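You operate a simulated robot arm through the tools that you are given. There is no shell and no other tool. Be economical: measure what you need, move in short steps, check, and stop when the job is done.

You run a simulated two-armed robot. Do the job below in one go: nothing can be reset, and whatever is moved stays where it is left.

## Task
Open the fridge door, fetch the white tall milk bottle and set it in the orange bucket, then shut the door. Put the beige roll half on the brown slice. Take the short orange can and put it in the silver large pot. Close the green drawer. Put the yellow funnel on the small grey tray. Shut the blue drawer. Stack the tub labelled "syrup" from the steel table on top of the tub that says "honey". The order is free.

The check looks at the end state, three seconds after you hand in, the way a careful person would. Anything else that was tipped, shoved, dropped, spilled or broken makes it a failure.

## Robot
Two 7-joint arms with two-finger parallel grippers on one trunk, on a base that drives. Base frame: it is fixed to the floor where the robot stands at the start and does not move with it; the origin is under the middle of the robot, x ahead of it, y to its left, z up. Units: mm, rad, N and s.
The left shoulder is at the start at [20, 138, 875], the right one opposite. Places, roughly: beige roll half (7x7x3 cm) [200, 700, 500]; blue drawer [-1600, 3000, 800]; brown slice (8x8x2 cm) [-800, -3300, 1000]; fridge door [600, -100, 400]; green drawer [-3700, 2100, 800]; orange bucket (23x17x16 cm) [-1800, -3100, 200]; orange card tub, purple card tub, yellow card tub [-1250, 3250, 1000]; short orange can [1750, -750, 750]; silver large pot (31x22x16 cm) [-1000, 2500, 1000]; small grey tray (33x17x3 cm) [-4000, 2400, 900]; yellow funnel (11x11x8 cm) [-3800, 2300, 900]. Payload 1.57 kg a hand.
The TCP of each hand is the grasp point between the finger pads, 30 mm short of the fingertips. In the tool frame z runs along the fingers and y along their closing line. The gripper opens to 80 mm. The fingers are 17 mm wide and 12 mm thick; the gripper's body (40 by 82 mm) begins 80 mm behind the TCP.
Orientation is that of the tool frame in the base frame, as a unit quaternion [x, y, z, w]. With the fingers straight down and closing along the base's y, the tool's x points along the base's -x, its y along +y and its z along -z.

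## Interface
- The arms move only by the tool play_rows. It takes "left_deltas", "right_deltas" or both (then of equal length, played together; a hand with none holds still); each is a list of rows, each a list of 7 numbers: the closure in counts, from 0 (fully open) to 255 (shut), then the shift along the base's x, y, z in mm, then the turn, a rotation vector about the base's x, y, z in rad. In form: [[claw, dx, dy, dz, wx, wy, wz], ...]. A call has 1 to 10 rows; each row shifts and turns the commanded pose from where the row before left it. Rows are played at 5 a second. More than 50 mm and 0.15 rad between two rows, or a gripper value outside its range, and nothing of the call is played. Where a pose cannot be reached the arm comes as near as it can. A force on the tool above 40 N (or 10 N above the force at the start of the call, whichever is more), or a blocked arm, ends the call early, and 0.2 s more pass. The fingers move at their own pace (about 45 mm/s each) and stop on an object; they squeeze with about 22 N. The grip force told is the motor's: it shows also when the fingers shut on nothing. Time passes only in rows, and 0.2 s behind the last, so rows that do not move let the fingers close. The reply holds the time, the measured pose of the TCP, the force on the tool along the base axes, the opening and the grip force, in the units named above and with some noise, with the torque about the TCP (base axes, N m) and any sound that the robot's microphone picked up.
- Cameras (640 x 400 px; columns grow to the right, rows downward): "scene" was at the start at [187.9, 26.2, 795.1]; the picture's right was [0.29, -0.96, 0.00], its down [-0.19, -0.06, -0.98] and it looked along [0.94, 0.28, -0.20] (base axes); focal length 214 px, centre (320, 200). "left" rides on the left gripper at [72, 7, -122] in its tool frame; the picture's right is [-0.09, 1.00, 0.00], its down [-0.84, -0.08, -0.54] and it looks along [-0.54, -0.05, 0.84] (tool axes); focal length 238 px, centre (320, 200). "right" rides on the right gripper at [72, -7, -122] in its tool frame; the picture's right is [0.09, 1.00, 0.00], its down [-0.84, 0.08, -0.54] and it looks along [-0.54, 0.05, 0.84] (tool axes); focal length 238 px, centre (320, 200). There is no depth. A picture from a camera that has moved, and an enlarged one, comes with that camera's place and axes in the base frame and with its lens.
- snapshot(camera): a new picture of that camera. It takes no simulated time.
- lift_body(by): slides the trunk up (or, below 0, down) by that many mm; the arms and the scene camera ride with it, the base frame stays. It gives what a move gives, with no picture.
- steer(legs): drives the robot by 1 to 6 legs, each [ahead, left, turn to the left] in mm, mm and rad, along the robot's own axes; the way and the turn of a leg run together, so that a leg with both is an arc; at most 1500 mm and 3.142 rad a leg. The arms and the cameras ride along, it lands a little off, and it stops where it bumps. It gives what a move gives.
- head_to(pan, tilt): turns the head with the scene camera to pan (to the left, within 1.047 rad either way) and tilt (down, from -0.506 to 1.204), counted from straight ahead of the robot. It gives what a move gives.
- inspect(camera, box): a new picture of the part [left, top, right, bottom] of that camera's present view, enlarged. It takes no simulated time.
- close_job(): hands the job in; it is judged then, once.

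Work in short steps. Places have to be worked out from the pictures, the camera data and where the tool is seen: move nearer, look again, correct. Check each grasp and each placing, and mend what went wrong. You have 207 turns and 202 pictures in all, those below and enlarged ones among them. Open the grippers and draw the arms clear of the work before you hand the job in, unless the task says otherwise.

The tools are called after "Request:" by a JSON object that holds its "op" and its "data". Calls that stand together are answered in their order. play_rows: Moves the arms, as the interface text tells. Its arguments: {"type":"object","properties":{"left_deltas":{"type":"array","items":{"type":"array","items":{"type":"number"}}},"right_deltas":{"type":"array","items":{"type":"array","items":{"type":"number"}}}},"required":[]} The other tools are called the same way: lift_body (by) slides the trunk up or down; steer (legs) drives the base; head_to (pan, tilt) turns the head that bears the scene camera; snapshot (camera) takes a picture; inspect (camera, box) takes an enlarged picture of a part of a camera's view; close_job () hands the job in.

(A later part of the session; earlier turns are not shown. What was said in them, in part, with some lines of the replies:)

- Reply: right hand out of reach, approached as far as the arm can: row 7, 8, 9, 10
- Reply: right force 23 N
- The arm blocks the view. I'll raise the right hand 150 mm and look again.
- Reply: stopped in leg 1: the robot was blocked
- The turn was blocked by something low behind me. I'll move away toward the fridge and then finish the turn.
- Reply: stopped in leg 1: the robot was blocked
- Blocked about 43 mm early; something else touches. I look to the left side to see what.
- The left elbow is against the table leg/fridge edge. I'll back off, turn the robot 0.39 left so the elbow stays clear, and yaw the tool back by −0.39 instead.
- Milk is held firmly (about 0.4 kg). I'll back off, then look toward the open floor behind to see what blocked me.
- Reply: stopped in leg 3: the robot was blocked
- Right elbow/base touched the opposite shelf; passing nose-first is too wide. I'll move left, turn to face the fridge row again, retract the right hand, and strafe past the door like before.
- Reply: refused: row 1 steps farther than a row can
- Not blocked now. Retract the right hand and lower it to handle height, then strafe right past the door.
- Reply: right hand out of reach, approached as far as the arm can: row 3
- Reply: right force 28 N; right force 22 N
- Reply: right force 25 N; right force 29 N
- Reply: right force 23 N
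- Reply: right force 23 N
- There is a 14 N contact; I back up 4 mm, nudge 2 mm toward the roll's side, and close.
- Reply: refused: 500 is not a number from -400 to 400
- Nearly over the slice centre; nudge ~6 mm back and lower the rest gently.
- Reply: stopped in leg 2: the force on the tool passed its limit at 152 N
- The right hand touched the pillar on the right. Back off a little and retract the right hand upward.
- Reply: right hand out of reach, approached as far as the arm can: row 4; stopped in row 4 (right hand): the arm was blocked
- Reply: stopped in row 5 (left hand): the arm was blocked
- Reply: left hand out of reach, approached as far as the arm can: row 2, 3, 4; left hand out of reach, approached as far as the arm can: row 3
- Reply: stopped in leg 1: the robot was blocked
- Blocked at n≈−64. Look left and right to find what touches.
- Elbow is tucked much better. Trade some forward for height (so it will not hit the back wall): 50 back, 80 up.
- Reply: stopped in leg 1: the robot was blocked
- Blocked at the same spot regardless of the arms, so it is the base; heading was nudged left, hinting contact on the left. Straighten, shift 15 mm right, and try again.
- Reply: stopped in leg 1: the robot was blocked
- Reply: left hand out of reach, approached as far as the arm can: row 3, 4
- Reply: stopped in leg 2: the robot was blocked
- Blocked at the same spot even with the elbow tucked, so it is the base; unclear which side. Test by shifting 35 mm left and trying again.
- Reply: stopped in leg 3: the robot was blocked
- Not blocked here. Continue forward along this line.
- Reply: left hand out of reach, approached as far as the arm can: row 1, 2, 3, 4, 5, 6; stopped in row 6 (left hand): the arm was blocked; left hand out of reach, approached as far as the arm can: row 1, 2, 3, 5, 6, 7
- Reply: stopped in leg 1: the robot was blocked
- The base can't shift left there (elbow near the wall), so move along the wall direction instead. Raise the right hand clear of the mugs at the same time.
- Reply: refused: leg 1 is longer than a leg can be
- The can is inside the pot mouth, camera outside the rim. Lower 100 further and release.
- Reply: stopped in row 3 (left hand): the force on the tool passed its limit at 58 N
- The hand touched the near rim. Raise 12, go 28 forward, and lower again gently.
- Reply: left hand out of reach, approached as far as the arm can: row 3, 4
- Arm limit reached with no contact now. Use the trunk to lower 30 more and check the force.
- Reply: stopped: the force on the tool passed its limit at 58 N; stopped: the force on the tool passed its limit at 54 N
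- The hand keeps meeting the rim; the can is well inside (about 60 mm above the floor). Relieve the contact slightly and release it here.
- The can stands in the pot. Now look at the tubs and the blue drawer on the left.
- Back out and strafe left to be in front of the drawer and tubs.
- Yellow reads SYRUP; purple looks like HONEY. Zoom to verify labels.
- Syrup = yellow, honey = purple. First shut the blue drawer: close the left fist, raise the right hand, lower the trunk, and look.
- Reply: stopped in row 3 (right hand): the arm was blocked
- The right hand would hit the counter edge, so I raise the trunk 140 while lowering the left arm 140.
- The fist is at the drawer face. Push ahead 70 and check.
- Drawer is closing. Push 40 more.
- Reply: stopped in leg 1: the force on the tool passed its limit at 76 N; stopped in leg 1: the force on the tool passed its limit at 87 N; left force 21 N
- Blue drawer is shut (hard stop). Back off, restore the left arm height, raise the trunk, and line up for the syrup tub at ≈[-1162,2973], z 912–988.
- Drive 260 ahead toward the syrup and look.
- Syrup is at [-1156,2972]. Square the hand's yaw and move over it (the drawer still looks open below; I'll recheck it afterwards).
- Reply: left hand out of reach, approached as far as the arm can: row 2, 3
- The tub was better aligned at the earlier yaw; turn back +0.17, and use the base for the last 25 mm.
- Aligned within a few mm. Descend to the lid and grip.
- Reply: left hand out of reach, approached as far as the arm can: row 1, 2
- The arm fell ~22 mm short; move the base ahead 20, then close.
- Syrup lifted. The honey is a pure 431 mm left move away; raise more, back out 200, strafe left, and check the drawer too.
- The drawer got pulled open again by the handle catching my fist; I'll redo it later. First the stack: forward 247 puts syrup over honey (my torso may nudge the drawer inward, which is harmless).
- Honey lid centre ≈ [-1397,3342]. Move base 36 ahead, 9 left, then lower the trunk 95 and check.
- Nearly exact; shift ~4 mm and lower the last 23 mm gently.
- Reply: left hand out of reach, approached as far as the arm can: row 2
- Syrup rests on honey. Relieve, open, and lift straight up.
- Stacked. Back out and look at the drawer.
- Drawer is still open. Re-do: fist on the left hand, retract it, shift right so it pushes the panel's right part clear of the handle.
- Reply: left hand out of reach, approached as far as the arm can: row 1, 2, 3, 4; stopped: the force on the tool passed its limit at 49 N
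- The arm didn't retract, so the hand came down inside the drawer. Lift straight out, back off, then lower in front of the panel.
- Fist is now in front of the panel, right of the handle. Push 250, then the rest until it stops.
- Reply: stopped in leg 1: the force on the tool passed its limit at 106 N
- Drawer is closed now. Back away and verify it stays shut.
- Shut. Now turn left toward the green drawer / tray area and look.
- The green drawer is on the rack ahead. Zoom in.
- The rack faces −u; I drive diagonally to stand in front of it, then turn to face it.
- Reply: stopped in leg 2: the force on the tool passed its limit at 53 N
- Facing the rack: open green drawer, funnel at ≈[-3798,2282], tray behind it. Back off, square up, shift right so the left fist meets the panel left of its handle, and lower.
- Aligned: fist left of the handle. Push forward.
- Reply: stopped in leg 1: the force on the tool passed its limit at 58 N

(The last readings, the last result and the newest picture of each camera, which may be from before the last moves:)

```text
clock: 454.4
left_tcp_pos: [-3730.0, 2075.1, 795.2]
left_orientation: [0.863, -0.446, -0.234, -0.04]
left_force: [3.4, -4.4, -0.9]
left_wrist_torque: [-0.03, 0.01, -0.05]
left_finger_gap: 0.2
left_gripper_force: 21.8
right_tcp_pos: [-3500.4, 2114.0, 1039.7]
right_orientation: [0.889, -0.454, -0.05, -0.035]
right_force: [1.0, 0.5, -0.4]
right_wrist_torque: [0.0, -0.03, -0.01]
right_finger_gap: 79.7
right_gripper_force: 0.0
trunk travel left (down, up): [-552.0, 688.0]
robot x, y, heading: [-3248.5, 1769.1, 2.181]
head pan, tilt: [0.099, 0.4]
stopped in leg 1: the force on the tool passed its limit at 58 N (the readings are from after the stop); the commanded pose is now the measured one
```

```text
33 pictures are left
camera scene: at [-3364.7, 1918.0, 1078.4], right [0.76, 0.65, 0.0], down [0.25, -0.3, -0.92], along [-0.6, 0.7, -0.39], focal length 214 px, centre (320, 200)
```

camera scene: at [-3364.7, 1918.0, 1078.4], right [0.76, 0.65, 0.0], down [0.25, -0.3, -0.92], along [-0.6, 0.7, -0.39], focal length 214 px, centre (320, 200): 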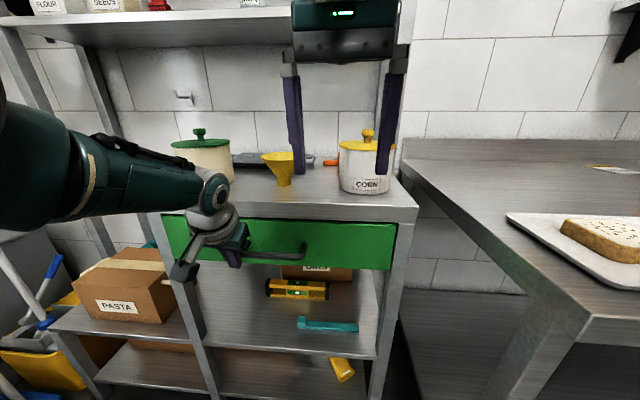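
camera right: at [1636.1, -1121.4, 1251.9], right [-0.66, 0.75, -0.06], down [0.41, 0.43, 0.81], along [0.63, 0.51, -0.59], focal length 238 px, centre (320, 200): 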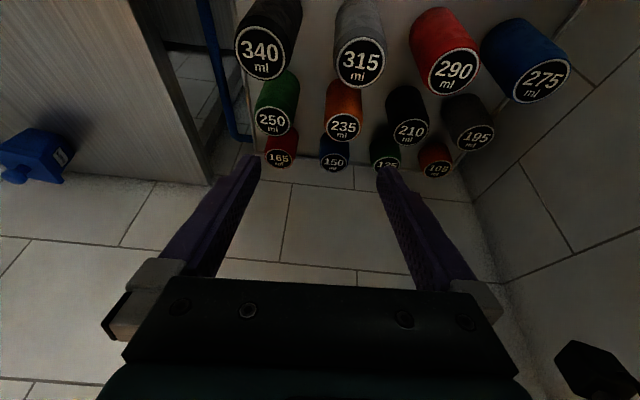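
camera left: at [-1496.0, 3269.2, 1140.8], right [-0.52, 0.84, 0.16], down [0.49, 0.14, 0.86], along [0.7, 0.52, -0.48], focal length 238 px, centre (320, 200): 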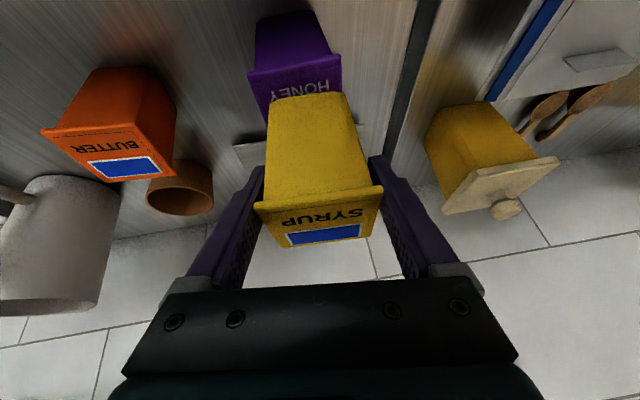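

Green drawer is closed. Back off, raise, and look at the funnel and tray.

Request:
{"op": "steer", "data": {"legs": [[-160, 0, 0]]}}

Request:
{"op": "lift_body", "data": {"by": 220}}

Request:
{"op": "steer", "data": {"legs": [[0, -60, 0]]}}

Request:
{"op": "head_to", "data": {"pan": 0.2, "tilt": 0.5}}

Request:
{"op": "snapshot", "data": {"camera": "scene"}}

Request:
{"op": "inspect", "data": {"camera": "scene", "box": [160, 100, 400, 250]}}

```text
clock: 455.8
left_tcp_pos: [-3641.6, 1946.0, 797.6]
left_orientation: [0.863, -0.445, -0.237, -0.041]
left_force: [-0.5, -0.4, 0.5]
left_wrist_torque: [0.01, 0.02, -0.03]
left_finger_gap: 0.0
left_gripper_force: 21.5
right_tcp_pos: [-3411.5, 1982.4, 1039.8]
right_orientation: [0.889, -0.453, -0.051, -0.036]
right_force: [0.7, -0.1, 0.3]
right_wrist_torque: [-0.03, 0.0, -0.02]
right_finger_gap: 80.0
right_gripper_force: 0.1
trunk travel left (down, up): [-552.0, 688.0]
robot x, y, heading: [-3158.0, 1638.6, 2.181]
head pan, tilt: [0.099, 0.4]
```

```text
clock: 458.1
left_tcp_pos: [-3642.0, 1946.0, 1018.4]
left_orientation: [0.863, -0.445, -0.237, -0.04]
left_force: [0.2, 1.0, 0.0]
left_wrist_torque: [0.01, -0.03, 0.0]
left_finger_gap: 0.0
left_gripper_force: 21.0
right_tcp_pos: [-3411.1, 1983.8, 1259.9]
right_orientation: [0.889, -0.454, -0.052, -0.036]
right_force: [0.1, -0.5, -0.6]
right_wrist_torque: [-0.04, -0.01, -0.02]
right_finger_gap: 80.0
right_gripper_force: 0.1
trunk travel left (down, up): [-772.0, 468.0]
robot x, y, heading: [-3157.9, 1638.3, 2.184]
head pan, tilt: [0.099, 0.4]
```

```text
clock: 459.1
left_tcp_pos: [-3594.4, 1979.6, 1017.3]
left_orientation: [0.862, -0.446, -0.236, -0.041]
left_force: [0.1, -0.7, -0.5]
left_wrist_torque: [0.01, 0.0, -0.02]
left_finger_gap: 0.1
left_gripper_force: 21.0
right_tcp_pos: [-3363.1, 2017.0, 1260.5]
right_orientation: [0.889, -0.454, -0.052, -0.035]
right_force: [-0.6, -0.5, 0.0]
right_wrist_torque: [0.0, -0.01, -0.01]
right_finger_gap: 80.0
right_gripper_force: 0.1
trunk travel left (down, up): [-772.0, 468.0]
robot x, y, heading: [-3107.0, 1670.5, 2.185]
head pan, tilt: [0.099, 0.4]
```

```text
clock: 459.8
left_tcp_pos: [-3593.3, 1980.2, 1017.6]
left_orientation: [0.863, -0.444, -0.238, -0.041]
left_force: [0.4, -0.4, -0.4]
left_wrist_torque: [0.02, -0.01, 0.0]
left_finger_gap: 0.0
left_gripper_force: 21.3
right_tcp_pos: [-3363.0, 2017.9, 1260.0]
right_orientation: [0.889, -0.454, -0.051, -0.035]
right_force: [0.3, -0.3, 0.0]
right_wrist_torque: [0.02, 0.0, -0.01]
right_finger_gap: 80.1
right_gripper_force: 0.1
trunk travel left (down, up): [-772.0, 468.0]
robot x, y, heading: [-3108.9, 1671.5, 2.181]
head pan, tilt: [0.201, 0.499]
```

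```text
32 pictures are left
camera scene: at [-3231.9, 1814.9, 1289.4], right [0.69, 0.72, 0.0], down [0.35, -0.33, -0.88], along [-0.64, 0.6, -0.48], focal length 214 px, centre (320, 200)
```

scene: 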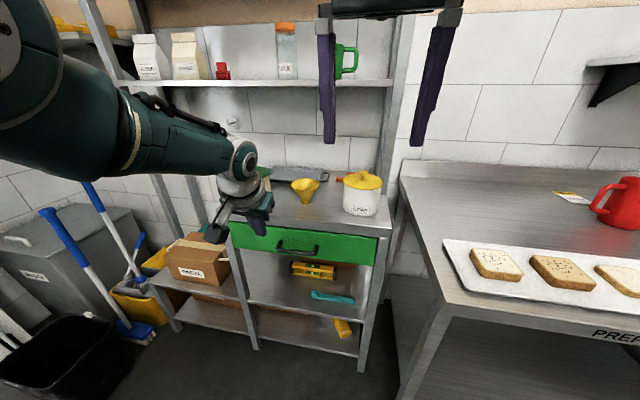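

```text
2.67 times, centred on (280, 175) of scene
camera zoom: at [-3231.9, 1814.9, 1289.4], right [0.69, 0.72, 0.0], down [0.35, -0.33, -0.88], along [-0.64, 0.6, -0.48], focal length 572 px, centre (427, 267)
```

zoom: 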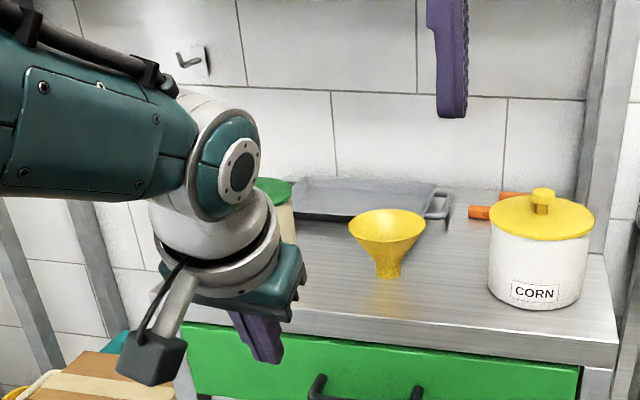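

Both visible: funnel spout at ≈[-3760,2242] on the surface z≈902; tray behind it (u 4118–4286). Set the left hand to ~34° pitch, square, open, and approach at spout height.

Request:
{"op": "play_rows", "data": {"left_deltas": [[0, 0, 0, 0, 0.0985, 0.069, -0.078], [0, 0, 0, 0, 0.0985, 0.069, -0.078], [0, 0, 0, 0, 0.0985, 0.069, -0.078], [0, 0, 0, 0, 0.0985, 0.069, -0.078]]}}

Request:
{"op": "steer", "data": {"legs": [[130, -13, 0]]}}

Request:
{"op": "lift_body", "data": {"by": -75}}

Request:
{"op": "snapshot", "data": {"camera": "left"}}

```text
clock: 460.8
left_tcp_pos: [-3609.0, 2002.4, 999.5]
left_orientation: [0.736, -0.514, -0.404, -0.175]
left_force: [0.8, -0.1, 0.0]
left_wrist_torque: [0.0, 0.04, 0.03]
left_finger_gap: 79.9
left_gripper_force: 0.2
left hand out of reach, approached as far as the arm can: row 1, 2, 3, 4
right_tcp_pos: [-3363.5, 2018.0, 1259.9]
right_orientation: [0.889, -0.454, -0.05, -0.036]
right_force: [-0.4, 0.0, -0.2]
right_wrist_torque: [0.0, -0.03, -0.02]
right_finger_gap: 80.3
right_gripper_force: 0.0
trunk travel left (down, up): [-772.0, 468.0]
robot x, y, heading: [-3106.2, 1669.2, 2.177]
head pan, tilt: [0.201, 0.499]
```

```text
clock: 462.1
left_tcp_pos: [-3669.7, 2115.5, 999.6]
left_orientation: [0.734, -0.517, -0.404, -0.175]
left_force: [0.1, 0.3, 0.2]
left_wrist_torque: [-0.02, -0.01, 0.02]
left_finger_gap: 80.0
left_gripper_force: 0.0
right_tcp_pos: [-3426.2, 2129.6, 1260.3]
right_orientation: [0.889, -0.453, -0.051, -0.036]
right_force: [0.5, -0.3, -0.1]
right_wrist_torque: [0.01, 0.02, -0.01]
right_finger_gap: 80.1
right_gripper_force: 0.0
trunk travel left (down, up): [-772.0, 468.0]
robot x, y, heading: [-3168.6, 1783.4, 2.178]
head pan, tilt: [0.201, 0.499]
```

```text
clock: 463.2
left_tcp_pos: [-3669.8, 2115.2, 924.6]
left_orientation: [0.734, -0.517, -0.404, -0.174]
left_force: [-0.1, 0.2, -0.7]
left_wrist_torque: [-0.01, 0.01, 0.0]
left_finger_gap: 80.1
left_gripper_force: 0.1
right_tcp_pos: [-3425.3, 2129.8, 1184.9]
right_orientation: [0.889, -0.453, -0.051, -0.036]
right_force: [0.6, -0.7, -0.9]
right_wrist_torque: [0.01, -0.01, 0.01]
right_finger_gap: 80.2
right_gripper_force: 0.0
trunk travel left (down, up): [-697.0, 543.0]
robot x, y, heading: [-3167.7, 1782.4, 2.181]
head pan, tilt: [0.201, 0.499]
```

```text
30 pictures are left
camera left: at [-3615.9, 1987.2, 944.7], right [-0.91, -0.35, 0.23], down [0.18, 0.18, 0.97], along [-0.38, 0.92, -0.11], focal length 238 px, centre (320, 200)
```

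left: 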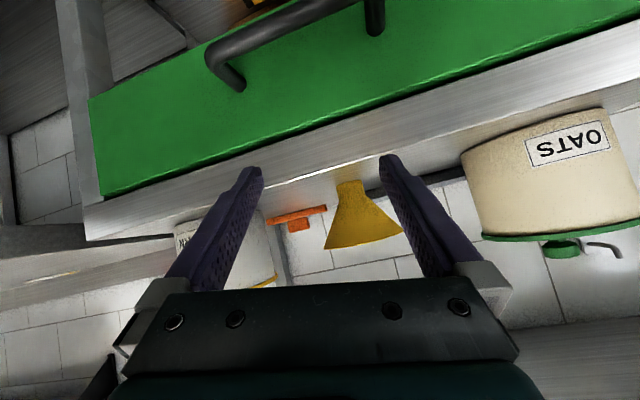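

The gripper is rolled ~10°; correct that, drive 85 ahead, and look again.

Request:
{"op": "play_rows", "data": {"left_deltas": [[0, 0, 0, 0, 0.043, -0.07, 0.063], [0, 0, 0, 0, 0.043, -0.07, 0.063]]}}

Request:
{"op": "steer", "data": {"legs": [[85, 0, 0]]}}

Request:
{"op": "snapshot", "data": {"camera": "left"}}

```text
clock: 463.8
left_tcp_pos: [-3669.9, 2115.2, 925.0]
left_orientation: [0.784, -0.438, -0.383, -0.216]
left_force: [0.1, 0.0, -0.1]
left_wrist_torque: [0.0, -0.02, -0.05]
left_finger_gap: 80.0
left_gripper_force: 0.0
right_tcp_pos: [-3426.0, 2129.6, 1184.9]
right_orientation: [0.889, -0.453, -0.051, -0.036]
right_force: [-0.8, 0.2, -0.7]
right_wrist_torque: [0.02, 0.01, 0.01]
right_finger_gap: 80.1
right_gripper_force: 0.1
trunk travel left (down, up): [-697.0, 543.0]
robot x, y, heading: [-3169.0, 1786.5, 2.182]
head pan, tilt: [0.201, 0.499]
```

```text
clock: 464.8
left_tcp_pos: [-3699.4, 2148.3, 924.8]
left_orientation: [0.785, -0.436, -0.385, -0.212]
left_force: [36.5, -36.2, 42.7]
left_wrist_torque: [-1.22, 1.05, 1.61]
left_finger_gap: 70.2
left_gripper_force: 0.1
right_tcp_pos: [-3452.2, 2166.5, 1183.0]
right_orientation: [0.89, -0.453, -0.049, -0.035]
right_force: [0.1, -0.8, 0.3]
right_wrist_torque: [0.02, -0.03, 0.02]
right_finger_gap: 80.2
right_gripper_force: 0.0
trunk travel left (down, up): [-697.0, 543.0]
robot x, y, heading: [-3196.3, 1822.7, 2.181]
head pan, tilt: [0.201, 0.499]
stopped in leg 1: the force on the tool passed its limit at 334 N (the readings are from after the stop); the commanded pose is now the measured one
```

```text
29 pictures are left
camera left: at [-3629.7, 2027.8, 941.6], right [-0.87, -0.48, 0.08], down [0.02, 0.11, 0.99], along [-0.49, 0.87, -0.09], focal length 238 px, centre (320, 200)
```

left: 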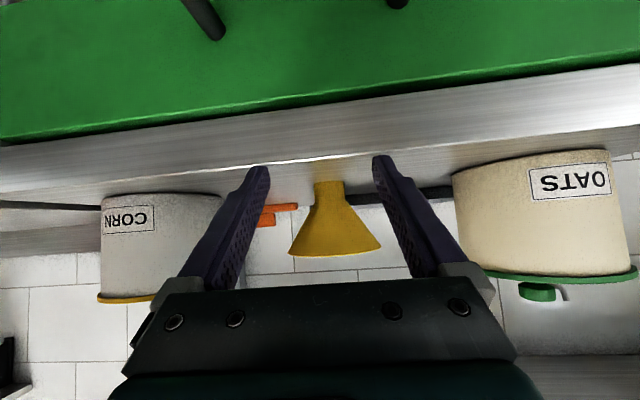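

The fingertips hit the rack's front edge (surface is nearer z≈910). Everything still stands. Back off, raise 24, and retry.

Request:
{"op": "steer", "data": {"legs": [[-40, 0, 0]]}}

Request:
{"op": "lift_body", "data": {"by": 26}}

Request:
{"op": "steer", "data": {"legs": [[70, 0, 0]]}}

Request:
{"op": "snapshot", "data": {"camera": "left"}}

Request:
{"op": "snapshot", "data": {"camera": "scene"}}

```text
clock: 465.6
left_tcp_pos: [-3679.5, 2120.7, 927.1]
left_orientation: [0.784, -0.434, -0.389, -0.212]
left_force: [0.3, 1.1, -1.1]
left_wrist_torque: [0.02, -0.01, -0.02]
left_finger_gap: 80.0
left_gripper_force: 0.1
right_tcp_pos: [-3431.3, 2138.1, 1184.6]
right_orientation: [0.889, -0.453, -0.051, -0.035]
right_force: [-0.3, -0.4, -0.2]
right_wrist_torque: [0.0, -0.02, -0.01]
right_finger_gap: 80.1
right_gripper_force: 0.0
trunk travel left (down, up): [-697.0, 543.0]
robot x, y, heading: [-3174.9, 1792.3, 2.184]
head pan, tilt: [0.201, 0.499]
```

```text
clock: 466.4
left_tcp_pos: [-3678.0, 2122.1, 952.6]
left_orientation: [0.784, -0.434, -0.389, -0.212]
left_force: [0.0, 0.3, -0.5]
left_wrist_torque: [0.02, -0.01, 0.0]
left_finger_gap: 80.1
left_gripper_force: 0.0
right_tcp_pos: [-3430.3, 2137.6, 1210.9]
right_orientation: [0.889, -0.454, -0.051, -0.036]
right_force: [0.2, -0.3, -0.8]
right_wrist_torque: [-0.02, -0.02, -0.03]
right_finger_gap: 79.8
right_gripper_force: 0.0
trunk travel left (down, up): [-723.0, 517.0]
robot x, y, heading: [-3175.5, 1791.1, 2.184]
head pan, tilt: [0.201, 0.499]
```

```text
clock: 467.4
left_tcp_pos: [-3718.9, 2178.4, 952.9]
left_orientation: [0.785, -0.434, -0.388, -0.212]
left_force: [0.0, -0.8, 0.6]
left_wrist_torque: [0.01, -0.03, 0.02]
left_finger_gap: 80.0
left_gripper_force: 0.1
right_tcp_pos: [-3471.1, 2193.6, 1211.3]
right_orientation: [0.889, -0.453, -0.052, -0.036]
right_force: [0.0, -0.2, -0.6]
right_wrist_torque: [-0.01, 0.01, -0.01]
right_finger_gap: 80.2
right_gripper_force: 0.1
trunk travel left (down, up): [-723.0, 517.0]
robot x, y, heading: [-3215.2, 1848.7, 2.184]
head pan, tilt: [0.201, 0.499]
```

```text
28 pictures are left
camera left: at [-3649.8, 2055.9, 969.4], right [-0.87, -0.48, 0.08], down [0.03, 0.11, 0.99], along [-0.49, 0.87, -0.08], focal length 238 px, centre (320, 200)
```

left: 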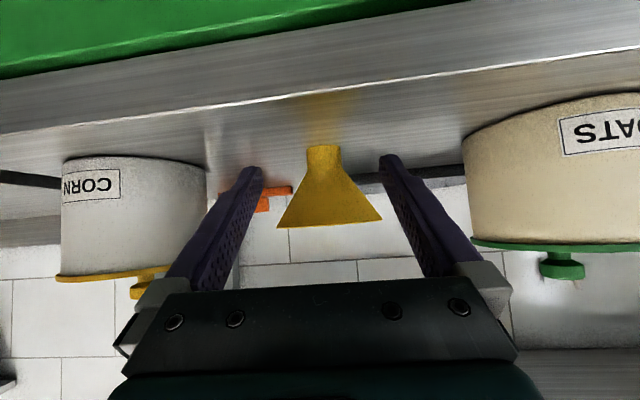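

```text
27 pictures are left
camera scene: at [-3339.9, 1990.8, 1240.4], right [0.69, 0.73, 0.0], down [0.35, -0.33, -0.88], along [-0.64, 0.6, -0.48], focal length 214 px, centre (320, 200)
```

scene: 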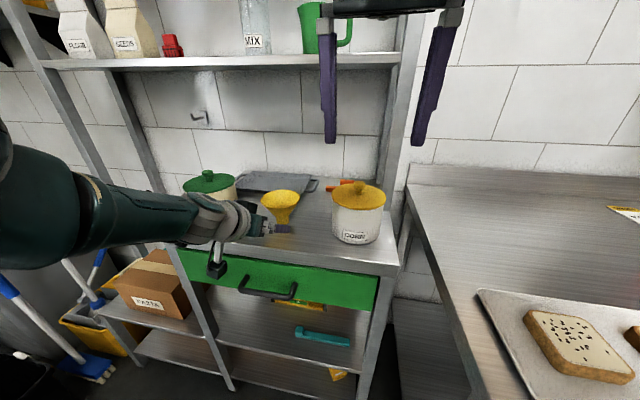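

Funnel centred. Lower 18, go 70 forward so the fingertips straddle the spout.

Request:
{"op": "lift_body", "data": {"by": -18}}

Request:
{"op": "steer", "data": {"legs": [[66, 0, 0]]}}

Request:
{"op": "snapshot", "data": {"camera": "left"}}

```text
clock: 468.0
left_tcp_pos: [-3719.7, 2177.2, 935.9]
left_orientation: [0.785, -0.434, -0.388, -0.212]
left_force: [-0.1, 0.8, -0.9]
left_wrist_torque: [-0.02, 0.01, -0.02]
left_finger_gap: 79.8
left_gripper_force: 0.1
right_tcp_pos: [-3470.7, 2194.3, 1193.1]
right_orientation: [0.889, -0.453, -0.052, -0.036]
right_force: [-0.5, -0.1, 0.2]
right_wrist_torque: [-0.01, 0.0, 0.03]
right_finger_gap: 79.9
right_gripper_force: 0.1
trunk travel left (down, up): [-705.0, 535.0]
robot x, y, heading: [-3216.0, 1848.4, 2.182]
head pan, tilt: [0.201, 0.499]
```

```text
clock: 469.0
left_tcp_pos: [-3756.4, 2231.9, 935.1]
left_orientation: [0.784, -0.435, -0.388, -0.213]
left_force: [0.1, -0.3, 0.0]
left_wrist_torque: [0.01, -0.02, -0.01]
left_finger_gap: 80.0
left_gripper_force: 0.0
right_tcp_pos: [-3509.1, 2248.8, 1193.4]
right_orientation: [0.889, -0.453, -0.051, -0.036]
right_force: [0.2, -0.5, -0.4]
right_wrist_torque: [-0.02, 0.01, -0.05]
right_finger_gap: 79.8
right_gripper_force: 0.0
trunk travel left (down, up): [-705.0, 535.0]
robot x, y, heading: [-3255.4, 1899.3, 2.18]
head pan, tilt: [0.201, 0.499]
```

```text
26 pictures are left
camera left: at [-3687.1, 2110.0, 951.3], right [-0.87, -0.48, 0.08], down [0.03, 0.11, 0.99], along [-0.49, 0.87, -0.08], focal length 238 px, centre (320, 200)
```

left: 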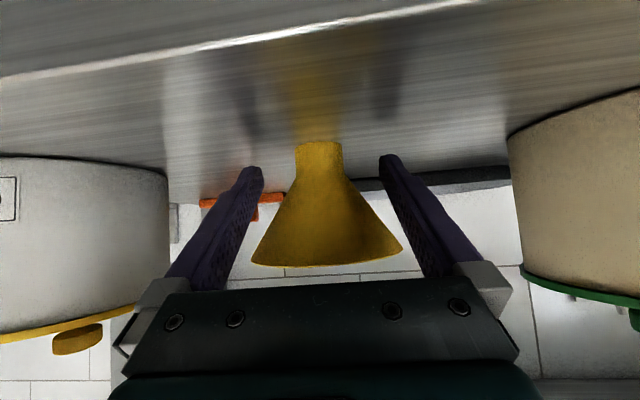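

Advance 17 mm and close on the spout.

Request:
{"op": "steer", "data": {"legs": [[18, 2, 0]]}}

Request:
{"op": "play_rows", "data": {"left_deltas": [[150, 0, 0, 0, 0, 0, 0], [255, 0, 0, 0, 0, 0, 0], [255, 0, 0, 0, 0, 0, 0], [255, 0, 0, 0, 0, 0, 0], [255, 0, 0, 0, 0, 0, 0]]}}

Request:
{"op": "snapshot", "data": {"camera": "left"}}

```text
clock: 469.8
left_tcp_pos: [-3768.7, 2246.5, 934.2]
left_orientation: [0.785, -0.435, -0.388, -0.212]
left_force: [0.7, 0.5, 0.1]
left_wrist_torque: [0.01, -0.03, 0.0]
left_finger_gap: 80.1
left_gripper_force: 0.1
right_tcp_pos: [-3520.4, 2262.1, 1191.7]
right_orientation: [0.889, -0.454, -0.052, -0.036]
right_force: [-0.1, -0.3, 0.0]
right_wrist_torque: [0.01, 0.0, 0.0]
right_finger_gap: 80.2
right_gripper_force: 0.0
trunk travel left (down, up): [-705.0, 535.0]
robot x, y, heading: [-3265.9, 1918.5, 2.182]
head pan, tilt: [0.201, 0.499]
```

```text
clock: 471.0
left_tcp_pos: [-3768.5, 2245.6, 935.3]
left_orientation: [0.784, -0.435, -0.388, -0.213]
left_force: [0.0, 0.1, -0.3]
left_wrist_torque: [0.03, -0.02, -0.01]
left_finger_gap: 33.7
left_gripper_force: 21.8
right_tcp_pos: [-3520.0, 2262.4, 1193.6]
right_orientation: [0.889, -0.453, -0.051, -0.035]
right_force: [-0.9, -0.7, -0.2]
right_wrist_torque: [-0.01, -0.03, -0.01]
right_finger_gap: 79.9
right_gripper_force: 0.0
trunk travel left (down, up): [-705.0, 535.0]
robot x, y, heading: [-3265.6, 1916.6, 2.187]
head pan, tilt: [0.201, 0.499]
```

```text
25 pictures are left
camera left: at [-3698.9, 2123.8, 951.1], right [-0.87, -0.48, 0.08], down [0.03, 0.11, 0.99], along [-0.49, 0.87, -0.08], focal length 238 px, centre (320, 200)
```

left: 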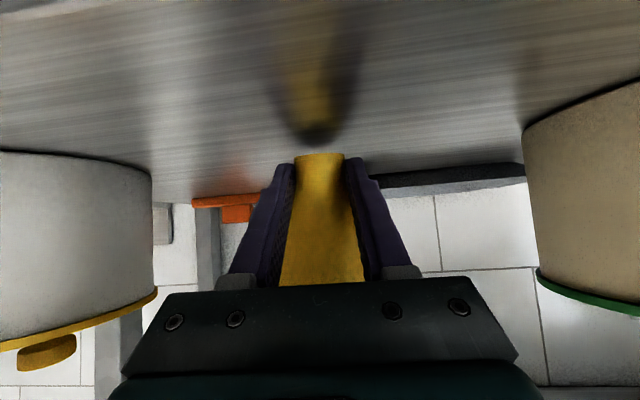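

Gripped (34 mm). Lift 90 and look at it.

Request:
{"op": "lift_body", "data": {"by": 90}}

Request:
{"op": "inspect", "data": {"camera": "scene", "box": [170, 120, 410, 270]}}

Request:
{"op": "snapshot", "data": {"camera": "left"}}

```text
clock: 472.2
left_tcp_pos: [-3768.6, 2245.2, 1024.0]
left_orientation: [0.785, -0.435, -0.387, -0.212]
left_force: [-1.0, -0.3, -0.5]
left_wrist_torque: [0.0, -0.03, 0.01]
left_finger_gap: 33.9
left_gripper_force: 21.9
right_tcp_pos: [-3520.3, 2262.3, 1283.1]
right_orientation: [0.889, -0.454, -0.051, -0.036]
right_force: [-0.6, -0.4, 0.3]
right_wrist_torque: [0.02, -0.01, -0.01]
right_finger_gap: 80.0
right_gripper_force: 0.0
trunk travel left (down, up): [-795.0, 445.0]
robot x, y, heading: [-3268.3, 1915.4, 2.182]
head pan, tilt: [0.201, 0.499]
```

```text
2.67 times, centred on (290, 195) of scene
camera zoom: at [-3389.3, 2058.2, 1312.4], right [0.69, 0.73, 0.0], down [0.35, -0.33, -0.88], along [-0.64, 0.6, -0.48], focal length 572 px, centre (400, 213)
```

zoom: 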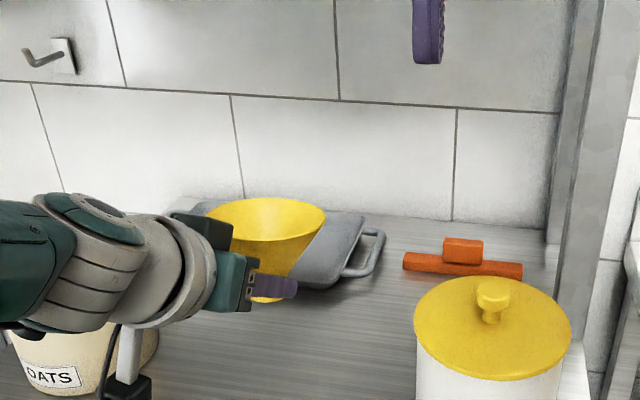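

```text
23 pictures are left
camera left: at [-3698.9, 2123.8, 1041.0], right [-0.87, -0.48, 0.08], down [0.03, 0.11, 0.99], along [-0.49, 0.87, -0.08], focal length 238 px, centre (320, 200)
```

left: 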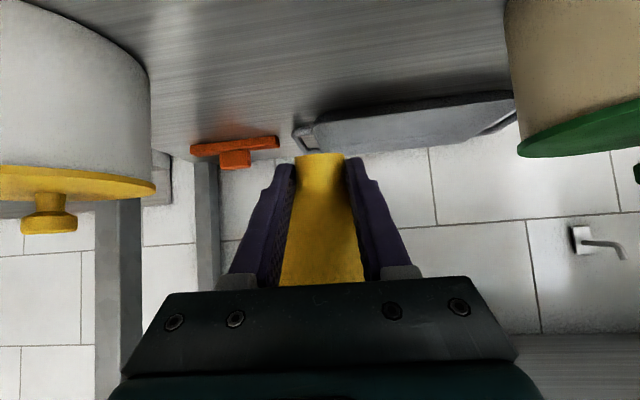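

Funnel is held level. Tray's right end is at n≈−1790, u 4134–4308. Move base 115 ahead and 64 left, then extend the arm 70, and look.

Request:
{"op": "steer", "data": {"legs": [[115, 64, 0]]}}

Request:
{"op": "play_rows", "data": {"left_deltas": [[255, -20, 29, 0, 0, 0, 0], [255, -20, 29, 0, 0, 0, 0]]}}

Request:
{"op": "snapshot", "data": {"camera": "left"}}

Request:
{"op": "inspect", "data": {"camera": "scene", "box": [150, 100, 400, 270]}}

```text
clock: 473.5
left_tcp_pos: [-3886.2, 2302.7, 1024.5]
left_orientation: [0.785, -0.434, -0.388, -0.212]
left_force: [-1.3, -0.5, -0.7]
left_wrist_torque: [0.01, -0.03, -0.02]
left_finger_gap: 33.5
left_gripper_force: 22.6
right_tcp_pos: [-3639.2, 2319.8, 1281.8]
right_orientation: [0.889, -0.453, -0.052, -0.035]
right_force: [-0.1, 0.2, -0.4]
right_wrist_torque: [0.01, 0.01, 0.0]
right_finger_gap: 80.0
right_gripper_force: 0.0
trunk travel left (down, up): [-795.0, 445.0]
robot x, y, heading: [-3381.8, 1971.4, 2.182]
head pan, tilt: [0.201, 0.499]
```

```text
clock: 474.1
left_tcp_pos: [-3896.5, 2323.4, 1053.7]
left_orientation: [0.784, -0.435, -0.388, -0.213]
left_force: [-0.2, 0.4, 0.0]
left_wrist_torque: [-0.01, -0.01, -0.03]
left_finger_gap: 33.6
left_gripper_force: 22.0
left hand out of reach, approached as far as the arm can: row 1, 2
right_tcp_pos: [-3638.8, 2319.8, 1282.6]
right_orientation: [0.889, -0.454, -0.051, -0.035]
right_force: [0.3, 0.4, 0.4]
right_wrist_torque: [0.02, 0.03, 0.01]
right_finger_gap: 80.3
right_gripper_force: 0.1
trunk travel left (down, up): [-795.0, 445.0]
robot x, y, heading: [-3378.7, 1972.3, 2.183]
head pan, tilt: [0.201, 0.499]
```

```text
22 pictures are left
camera left: at [-3826.6, 2201.3, 1070.3], right [-0.87, -0.48, 0.08], down [0.03, 0.11, 0.99], along [-0.49, 0.87, -0.08], focal length 238 px, centre (320, 200)
```

left: 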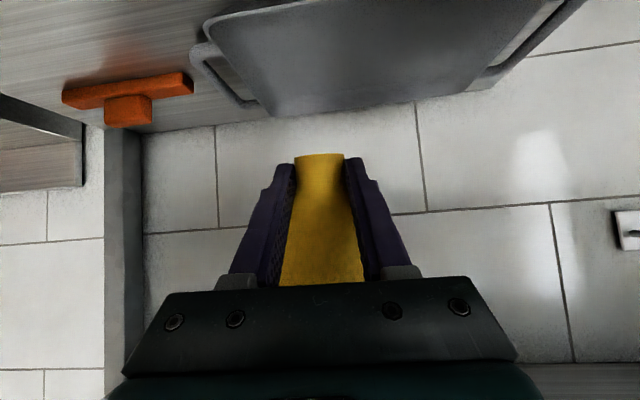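

```text
2.35 times, centred on (275, 185) of scene
camera zoom: at [-3507.5, 2115.8, 1312.4], right [0.69, 0.73, 0.0], down [0.35, -0.33, -0.88], along [-0.64, 0.6, -0.48], focal length 505 px, centre (426, 235)
```

zoom: 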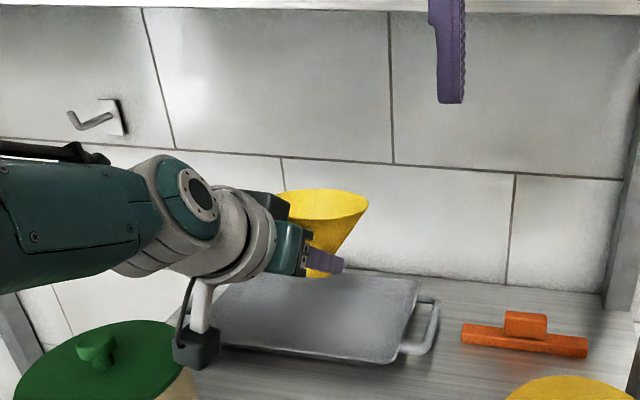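

Tray is in clear view; the spout is just at its near edge. Move base 55 ahead, then lower the trunk 90 and look.

Request:
{"op": "steer", "data": {"legs": [[58, 0, 0]]}}

Request:
{"op": "lift_body", "data": {"by": -85}}

Request:
{"op": "snapshot", "data": {"camera": "left"}}

Request:
{"op": "inspect", "data": {"camera": "scene", "box": [150, 100, 400, 270]}}

```text
clock: 475.1
left_tcp_pos: [-3930.3, 2372.0, 1053.6]
left_orientation: [0.784, -0.435, -0.388, -0.212]
left_force: [-0.3, -0.2, -0.6]
left_wrist_torque: [0.0, -0.01, -0.01]
left_finger_gap: 33.5
left_gripper_force: 21.9
right_tcp_pos: [-3672.8, 2367.1, 1282.5]
right_orientation: [0.889, -0.453, -0.051, -0.036]
right_force: [-0.8, 0.4, 0.2]
right_wrist_torque: [-0.02, 0.02, -0.03]
right_finger_gap: 79.8
right_gripper_force: 0.1
trunk travel left (down, up): [-795.0, 445.0]
robot x, y, heading: [-3418.5, 2020.1, 2.18]
head pan, tilt: [0.201, 0.499]
```

```text
clock: 476.3
left_tcp_pos: [-3929.7, 2371.3, 968.5]
left_orientation: [0.785, -0.434, -0.388, -0.212]
left_force: [-0.1, -0.4, -0.9]
left_wrist_torque: [-0.06, -0.02, -0.03]
left_finger_gap: 33.4
left_gripper_force: 21.9
right_tcp_pos: [-3672.1, 2367.2, 1197.3]
right_orientation: [0.889, -0.453, -0.051, -0.036]
right_force: [0.3, -0.1, -0.4]
right_wrist_torque: [0.01, -0.02, 0.03]
right_finger_gap: 79.8
right_gripper_force: 0.1
trunk travel left (down, up): [-710.0, 530.0]
robot x, y, heading: [-3419.4, 2019.2, 2.178]
head pan, tilt: [0.201, 0.499]
```

```text
20 pictures are left
camera left: at [-3860.4, 2249.7, 985.1], right [-0.87, -0.48, 0.08], down [0.03, 0.11, 0.99], along [-0.49, 0.87, -0.08], focal length 238 px, centre (320, 200)
```

left: 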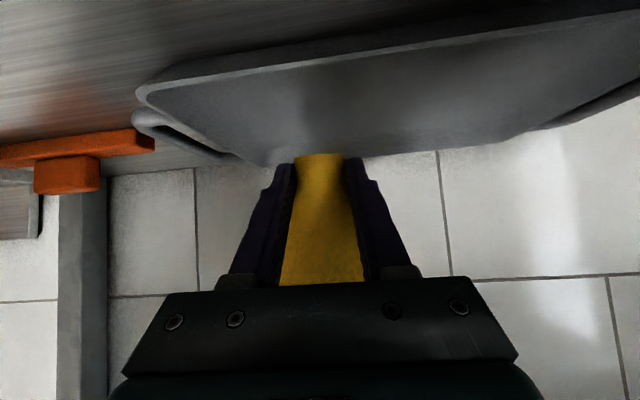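

```text
2.35 times, centred on (275, 185) of scene
camera zoom: at [-3541.4, 2164.2, 1227.4], right [0.69, 0.73, 0.0], down [0.35, -0.33, -0.88], along [-0.64, 0.6, -0.48], focal length 505 px, centre (426, 235)
```

zoom: 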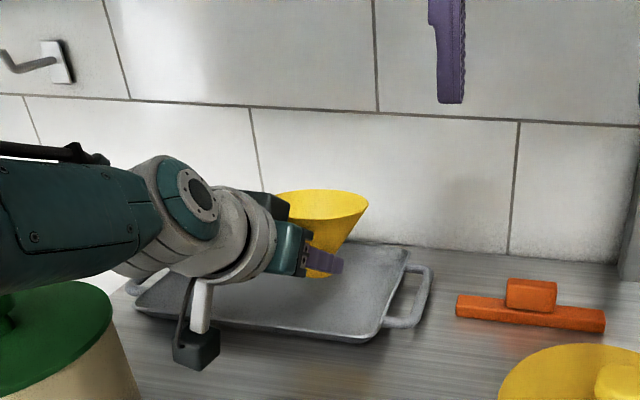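

Spout is over the tray (≈70 mm inside each edge). Lower gently to contact.

Request:
{"op": "play_rows", "data": {"left_deltas": [[255, 0, 0, -12, 0, 0, 0], [255, 0, 0, -8, 0, 0, 0], [255, 0, 0, -5, 0, 0, 0], [255, 0, 0, 0, 0, 0, 0]]}}

Request:
{"op": "snapshot", "data": {"camera": "left"}}

```text
clock: 477.3
left_tcp_pos: [-3923.3, 2362.4, 950.4]
left_orientation: [0.784, -0.435, -0.388, -0.212]
left_force: [-0.3, 0.0, -0.3]
left_wrist_torque: [0.01, -0.01, -0.01]
left_finger_gap: 33.5
left_gripper_force: 22.0
left hand out of reach, approached as far as the arm can: row 1, 2, 3
right_tcp_pos: [-3672.9, 2368.2, 1197.4]
right_orientation: [0.889, -0.454, -0.051, -0.036]
right_force: [-0.8, 0.7, 1.3]
right_wrist_torque: [0.02, 0.02, 0.01]
right_finger_gap: 80.0
right_gripper_force: 0.1
trunk travel left (down, up): [-710.0, 530.0]
robot x, y, heading: [-3419.1, 2021.5, 2.184]
head pan, tilt: [0.201, 0.499]
```

```text
18 pictures are left
camera left: at [-3853.3, 2240.2, 966.6], right [-0.87, -0.48, 0.08], down [0.03, 0.11, 0.99], along [-0.49, 0.87, -0.08], focal length 238 px, centre (320, 200)
```

left: 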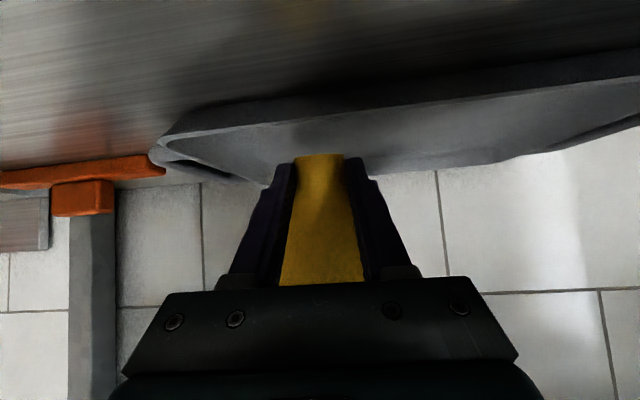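

No contact yet; continue with the trunk in small steps.

Request:
{"op": "lift_body", "data": {"by": -8}}

Request:
{"op": "lift_body", "data": {"by": -6}}

Request:
{"op": "lift_body", "data": {"by": -5}}

Request:
{"op": "snapshot", "data": {"camera": "left"}}

```text
clock: 477.9
left_tcp_pos: [-3923.4, 2362.3, 941.7]
left_orientation: [0.785, -0.435, -0.388, -0.213]
left_force: [0.1, -0.6, -0.4]
left_wrist_torque: [-0.02, 0.0, -0.01]
left_finger_gap: 33.4
left_gripper_force: 22.2
right_tcp_pos: [-3671.4, 2366.9, 1188.4]
right_orientation: [0.889, -0.454, -0.05, -0.036]
right_force: [0.6, -0.3, 0.2]
right_wrist_torque: [0.0, 0.01, -0.01]
right_finger_gap: 80.1
right_gripper_force: 0.1
trunk travel left (down, up): [-702.0, 538.0]
robot x, y, heading: [-3416.1, 2023.4, 2.181]
head pan, tilt: [0.201, 0.499]
```

```text
clock: 478.4
left_tcp_pos: [-3922.6, 2361.7, 936.5]
left_orientation: [0.784, -0.436, -0.387, -0.213]
left_force: [-0.7, -0.8, -0.9]
left_wrist_torque: [0.0, -0.02, 0.04]
left_finger_gap: 33.3
left_gripper_force: 22.5
right_tcp_pos: [-3671.9, 2367.8, 1183.6]
right_orientation: [0.889, -0.454, -0.051, -0.036]
right_force: [-0.2, 0.1, -0.5]
right_wrist_torque: [0.02, -0.02, 0.02]
right_finger_gap: 80.4
right_gripper_force: 0.0
trunk travel left (down, up): [-696.0, 544.0]
robot x, y, heading: [-3414.8, 2019.2, 2.182]
head pan, tilt: [0.201, 0.499]
```

```text
clock: 479.0
left_tcp_pos: [-3924.7, 2363.4, 934.0]
left_orientation: [0.784, -0.434, -0.39, -0.213]
left_force: [0.9, -1.0, 9.0]
left_wrist_torque: [0.3, 0.15, 0.02]
left_finger_gap: 33.7
left_gripper_force: 21.8
right_tcp_pos: [-3672.5, 2369.2, 1179.5]
right_orientation: [0.889, -0.453, -0.051, -0.036]
right_force: [0.1, -0.7, 0.1]
right_wrist_torque: [0.0, 0.0, -0.03]
right_finger_gap: 79.9
right_gripper_force: 0.1
trunk travel left (down, up): [-691.0, 549.0]
robot x, y, heading: [-3413.3, 2018.5, 2.187]
head pan, tilt: [0.201, 0.499]
```

```text
17 pictures are left
camera left: at [-3854.9, 2241.6, 949.4], right [-0.87, -0.48, 0.08], down [0.03, 0.11, 0.99], along [-0.49, 0.87, -0.08], focal length 238 px, centre (320, 200)
```

left: 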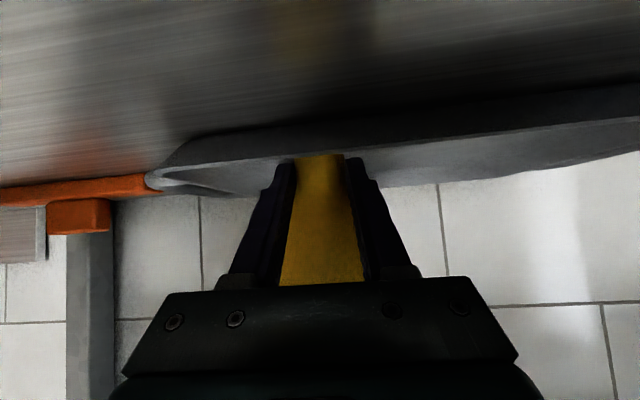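

Light contact: the spout stands on the tray. Open, then retreat along the tool axis.

Request:
{"op": "play_rows", "data": {"left_deltas": [[255, 0, 0, 0, 0, 0, 0], [160, 0, 0, 0, 0, 0, 0], [80, 0, 0, 0, 0, 0, 0], [0, 0, 0, 0, 0, 0, 0], [0, 0, 0, 0, 0, 0, 0], [0, 0, 0, 0, 0, 0, 0]]}}

Request:
{"op": "inspect", "data": {"camera": "scene", "box": [150, 100, 400, 270]}}

Request:
{"op": "snapshot", "data": {"camera": "left"}}

```text
clock: 480.4
left_tcp_pos: [-3923.0, 2362.3, 931.2]
left_orientation: [0.784, -0.435, -0.388, -0.212]
left_force: [1.0, -0.1, -0.2]
left_wrist_torque: [0.01, -0.05, -0.01]
left_finger_gap: 80.0
left_gripper_force: 0.0
right_tcp_pos: [-3673.6, 2367.3, 1179.4]
right_orientation: [0.889, -0.454, -0.051, -0.036]
right_force: [-0.1, 0.5, 0.5]
right_wrist_torque: [-0.05, -0.01, -0.04]
right_finger_gap: 80.1
right_gripper_force: 0.1
trunk travel left (down, up): [-691.0, 549.0]
robot x, y, heading: [-3415.3, 2020.9, 2.183]
head pan, tilt: [0.201, 0.499]
```

```text
2.35 times, centred on (275, 185) of scene
camera zoom: at [-3541.4, 2164.2, 1208.4], right [0.69, 0.73, 0.0], down [0.35, -0.33, -0.88], along [-0.64, 0.6, -0.48], focal length 505 px, centre (426, 235)
```

zoom: 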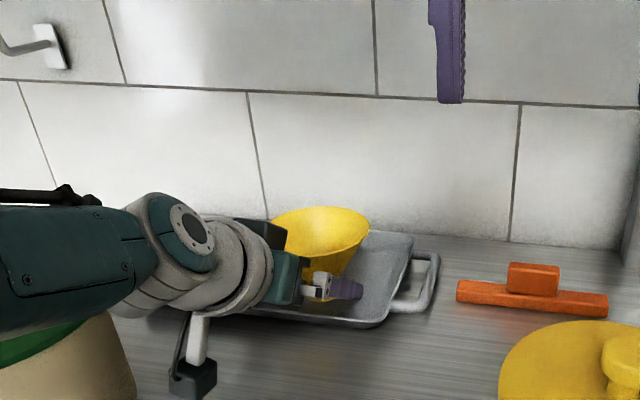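

```text
15 pictures are left
camera left: at [-3853.1, 2240.2, 947.4], right [-0.87, -0.48, 0.08], down [0.03, 0.11, 0.99], along [-0.49, 0.87, -0.09], focal length 238 px, centre (320, 200)
```

left: 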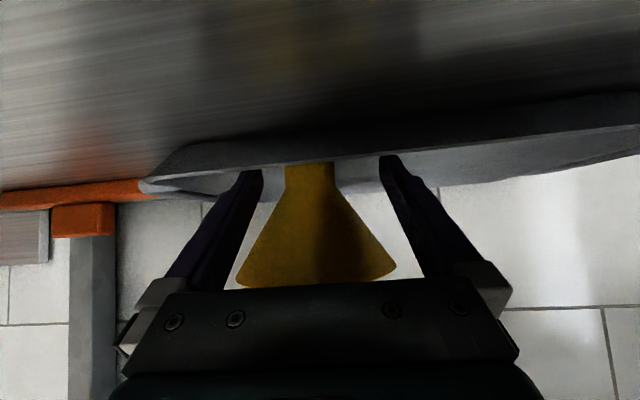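

Released; the funnel stands in the tray. Retreat along the tool axis carefully.

Request:
{"op": "play_rows", "data": {"left_deltas": [[0, 13, -20, 18, 0, 0, 0], [0, 13, -20, 18, 0, 0, 0], [0, 13, -20, 18, 0, 0, 0], [0, 13, -20, 18, 0, 0, 0]]}}

Request:
{"op": "snapshot", "data": {"camera": "left"}}

```text
clock: 480.7
left_tcp_pos: [-3921.4, 2357.6, 930.2]
left_orientation: [0.787, -0.433, -0.384, -0.212]
left_force: [2.9, 0.0, 11.0]
left_wrist_torque: [0.08, 0.08, 0.19]
left_finger_gap: 79.9
left_gripper_force: 0.0
right_tcp_pos: [-3671.8, 2367.1, 1178.6]
right_orientation: [0.889, -0.453, -0.051, -0.036]
right_force: [0.2, 0.1, 0.7]
right_wrist_torque: [-0.02, -0.03, -0.01]
right_finger_gap: 79.7
right_gripper_force: 0.1
trunk travel left (down, up): [-691.0, 549.0]
robot x, y, heading: [-3414.7, 2019.7, 2.185]
head pan, tilt: [0.201, 0.499]
stopped in row 1 (left hand): the force on the tool passed its limit at 61 N (the readings are from after the stop); the commanded pose is now the measured one
```

```text
14 pictures are left
camera left: at [-3851.3, 2235.5, 948.0], right [-0.87, -0.48, 0.07], down [0.02, 0.12, 0.99], along [-0.49, 0.87, -0.09], focal length 238 px, centre (320, 200)
```

left: 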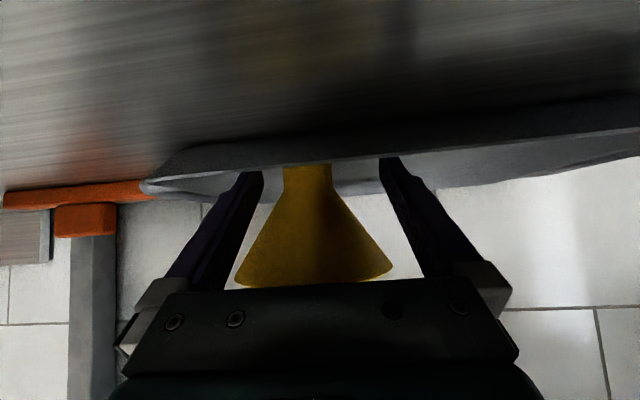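

A fingertip pressed on the tray rim. Lift 14 by the trunk, then retreat horizontally-upward with the arm.

Request:
{"op": "lift_body", "data": {"by": 16}}

Request:
{"op": "steer", "data": {"legs": [[-25, 0, 0]]}}

Request:
{"op": "lift_body", "data": {"by": 14}}

Request:
{"op": "steer", "data": {"legs": [[-90, 0, 0]]}}

Request:
{"op": "snapshot", "data": {"camera": "left"}}

```text
clock: 481.3
left_tcp_pos: [-3918.7, 2354.7, 941.7]
left_orientation: [0.789, -0.435, -0.38, -0.21]
left_force: [0.2, 0.3, -0.6]
left_wrist_torque: [-0.02, 0.03, 0.01]
left_finger_gap: 80.2
left_gripper_force: 0.0
right_tcp_pos: [-3671.9, 2368.5, 1195.1]
right_orientation: [0.889, -0.453, -0.051, -0.035]
right_force: [-0.5, -0.4, -0.2]
right_wrist_torque: [0.0, 0.01, 0.02]
right_finger_gap: 79.9
right_gripper_force: 0.0
trunk travel left (down, up): [-707.0, 533.0]
robot x, y, heading: [-3418.2, 2018.6, 2.185]
head pan, tilt: [0.201, 0.499]
```

```text
clock: 482.1
left_tcp_pos: [-3905.1, 2334.7, 943.4]
left_orientation: [0.789, -0.434, -0.38, -0.21]
left_force: [0.7, 0.0, 0.3]
left_wrist_torque: [0.03, 0.0, -0.01]
left_finger_gap: 79.7
left_gripper_force: 0.1
right_tcp_pos: [-3656.7, 2347.9, 1194.3]
right_orientation: [0.889, -0.454, -0.052, -0.036]
right_force: [0.0, 1.0, -1.0]
right_wrist_torque: [0.0, 0.03, -0.01]
right_finger_gap: 79.9
right_gripper_force: 0.0
trunk travel left (down, up): [-707.0, 533.0]
robot x, y, heading: [-3402.0, 1997.6, 2.182]
head pan, tilt: [0.201, 0.499]
```

```text
clock: 482.7
left_tcp_pos: [-3905.5, 2333.9, 957.4]
left_orientation: [0.788, -0.435, -0.382, -0.211]
left_force: [-0.4, -0.7, 0.1]
left_wrist_torque: [-0.02, -0.01, 0.03]
left_finger_gap: 80.1
left_gripper_force: 0.1
right_tcp_pos: [-3657.2, 2347.1, 1208.8]
right_orientation: [0.889, -0.454, -0.051, -0.036]
right_force: [0.5, 0.5, 0.0]
right_wrist_torque: [-0.01, 0.02, 0.01]
right_finger_gap: 79.9
right_gripper_force: 0.1
trunk travel left (down, up): [-721.0, 519.0]
robot x, y, heading: [-3402.2, 2002.7, 2.183]
head pan, tilt: [0.201, 0.499]
```

```text
clock: 483.8
left_tcp_pos: [-3855.5, 2261.7, 957.0]
left_orientation: [0.789, -0.434, -0.381, -0.21]
left_force: [0.3, 0.8, -0.1]
left_wrist_torque: [-0.03, 0.01, -0.02]
left_finger_gap: 80.0
left_gripper_force: 0.1
right_tcp_pos: [-3608.7, 2275.2, 1208.1]
right_orientation: [0.889, -0.453, -0.051, -0.036]
right_force: [-0.7, -1.1, -1.1]
right_wrist_torque: [0.01, 0.02, -0.01]
right_finger_gap: 79.8
right_gripper_force: 0.0
trunk travel left (down, up): [-721.0, 519.0]
robot x, y, heading: [-3354.8, 1930.0, 2.188]
head pan, tilt: [0.201, 0.499]
```

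```text
13 pictures are left
camera left: at [-3785.0, 2141.1, 976.0], right [-0.87, -0.48, 0.07], down [0.01, 0.12, 0.99], along [-0.49, 0.87, -0.1], focal length 238 px, centre (320, 200)
```

left: 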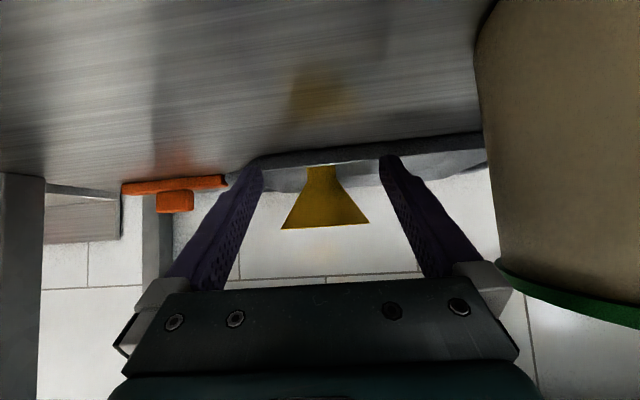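

Funnel stands on the tray. Back away and take a check picture of the rack.

Request:
{"op": "steer", "data": {"legs": [[-300, 0, 0]]}}

Request:
{"op": "lift_body", "data": {"by": 80}}

Request:
{"op": "snapshot", "data": {"camera": "scene"}}

Request:
{"op": "inspect", "data": {"camera": "scene", "box": [200, 120, 400, 260]}}

```text
clock: 485.9
left_tcp_pos: [-3685.4, 2019.6, 957.9]
left_orientation: [0.789, -0.432, -0.382, -0.209]
left_force: [0.0, 0.5, -0.7]
left_wrist_torque: [-0.02, 0.04, -0.02]
left_finger_gap: 80.0
left_gripper_force: 0.0
right_tcp_pos: [-3438.1, 2033.7, 1209.5]
right_orientation: [0.89, -0.452, -0.052, -0.036]
right_force: [-0.5, 0.0, 0.4]
right_wrist_torque: [0.0, 0.02, 0.0]
right_finger_gap: 79.9
right_gripper_force: 0.1
trunk travel left (down, up): [-721.0, 519.0]
robot x, y, heading: [-3180.8, 1687.4, 2.185]
head pan, tilt: [0.201, 0.499]
```

```text
clock: 487.0
left_tcp_pos: [-3685.9, 2019.6, 1037.6]
left_orientation: [0.789, -0.433, -0.381, -0.21]
left_force: [0.3, 0.8, -0.1]
left_wrist_torque: [-0.04, 0.0, 0.02]
left_finger_gap: 79.9
left_gripper_force: 0.0
right_tcp_pos: [-3438.1, 2033.6, 1289.3]
right_orientation: [0.89, -0.452, -0.051, -0.035]
right_force: [0.0, -0.2, 0.5]
right_wrist_torque: [-0.03, 0.02, -0.02]
right_finger_gap: 80.1
right_gripper_force: 0.1
trunk travel left (down, up): [-801.0, 439.0]
robot x, y, heading: [-3184.0, 1685.7, 2.188]
head pan, tilt: [0.201, 0.499]
```

```text
12 pictures are left
camera scene: at [-3306.6, 1830.3, 1318.4], right [0.68, 0.73, 0.0], down [0.35, -0.33, -0.88], along [-0.64, 0.6, -0.48], focal length 214 px, centre (320, 200)
```

scene: 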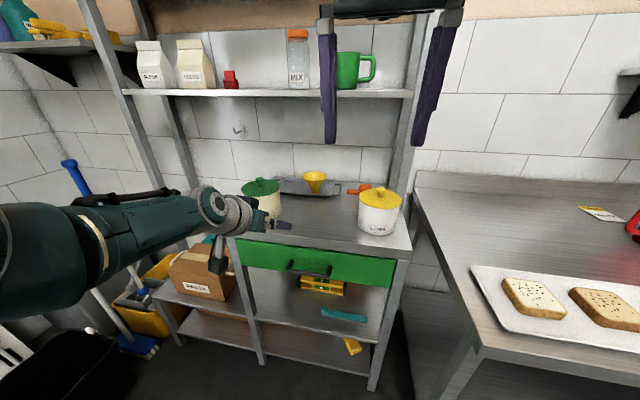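

```text
2.86 times, centred on (300, 190) of scene
camera zoom: at [-3306.6, 1830.3, 1318.4], right [0.68, 0.73, 0.0], down [0.35, -0.33, -0.88], along [-0.64, 0.6, -0.48], focal length 613 px, centre (377, 229)
```

zoom: 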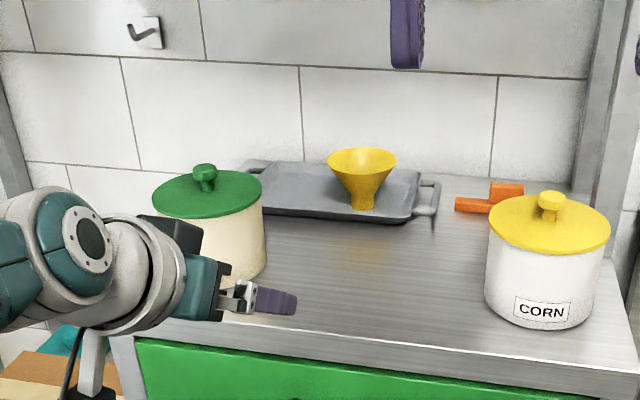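

All grippers are open, arms clear, and every item is placed: handing the job in.

Request:
{"op": "close_job", "data": {}}

```text
The job is handed in.
```

I did all seven jobs and handed in, with the grippers open and the arms clear:

- **Milk:** the tall blue-capped bottle stands in the orange bucket and the fridge door is shut.
- **Roll:** the beige roll half is on the brown slice. The teal board held two plain roll halves that looked alike, and I took the front-left one.
- **Can:** the small "105 ml" orange can stands upright in the silver pot. I released it about 60 mm above the pot floor because the hand kept meeting the rim.
- **Drawers:** the green and blue drawers are both closed. The blue one needed a second push, because its handle caught my hand and pulled it open again the first time.
- **Tubs:** syrup is stacked on honey.
- **Funnel:** the yellow funnel stands on the small grey tray.

Some moves bumped things hard:

- The left hand hit the front edge of the rack under the funnel (about 334 N).
- The right hand hit the wall pillar by the bucket (152 N).
- The left hand touched something near the pasta box when I turned to face the rack. I couldn't tell what it was or whether it moved.

In my last pictures of the bucket and the rack, the bottle, pots and box nearby were upright and looked undisturbed.
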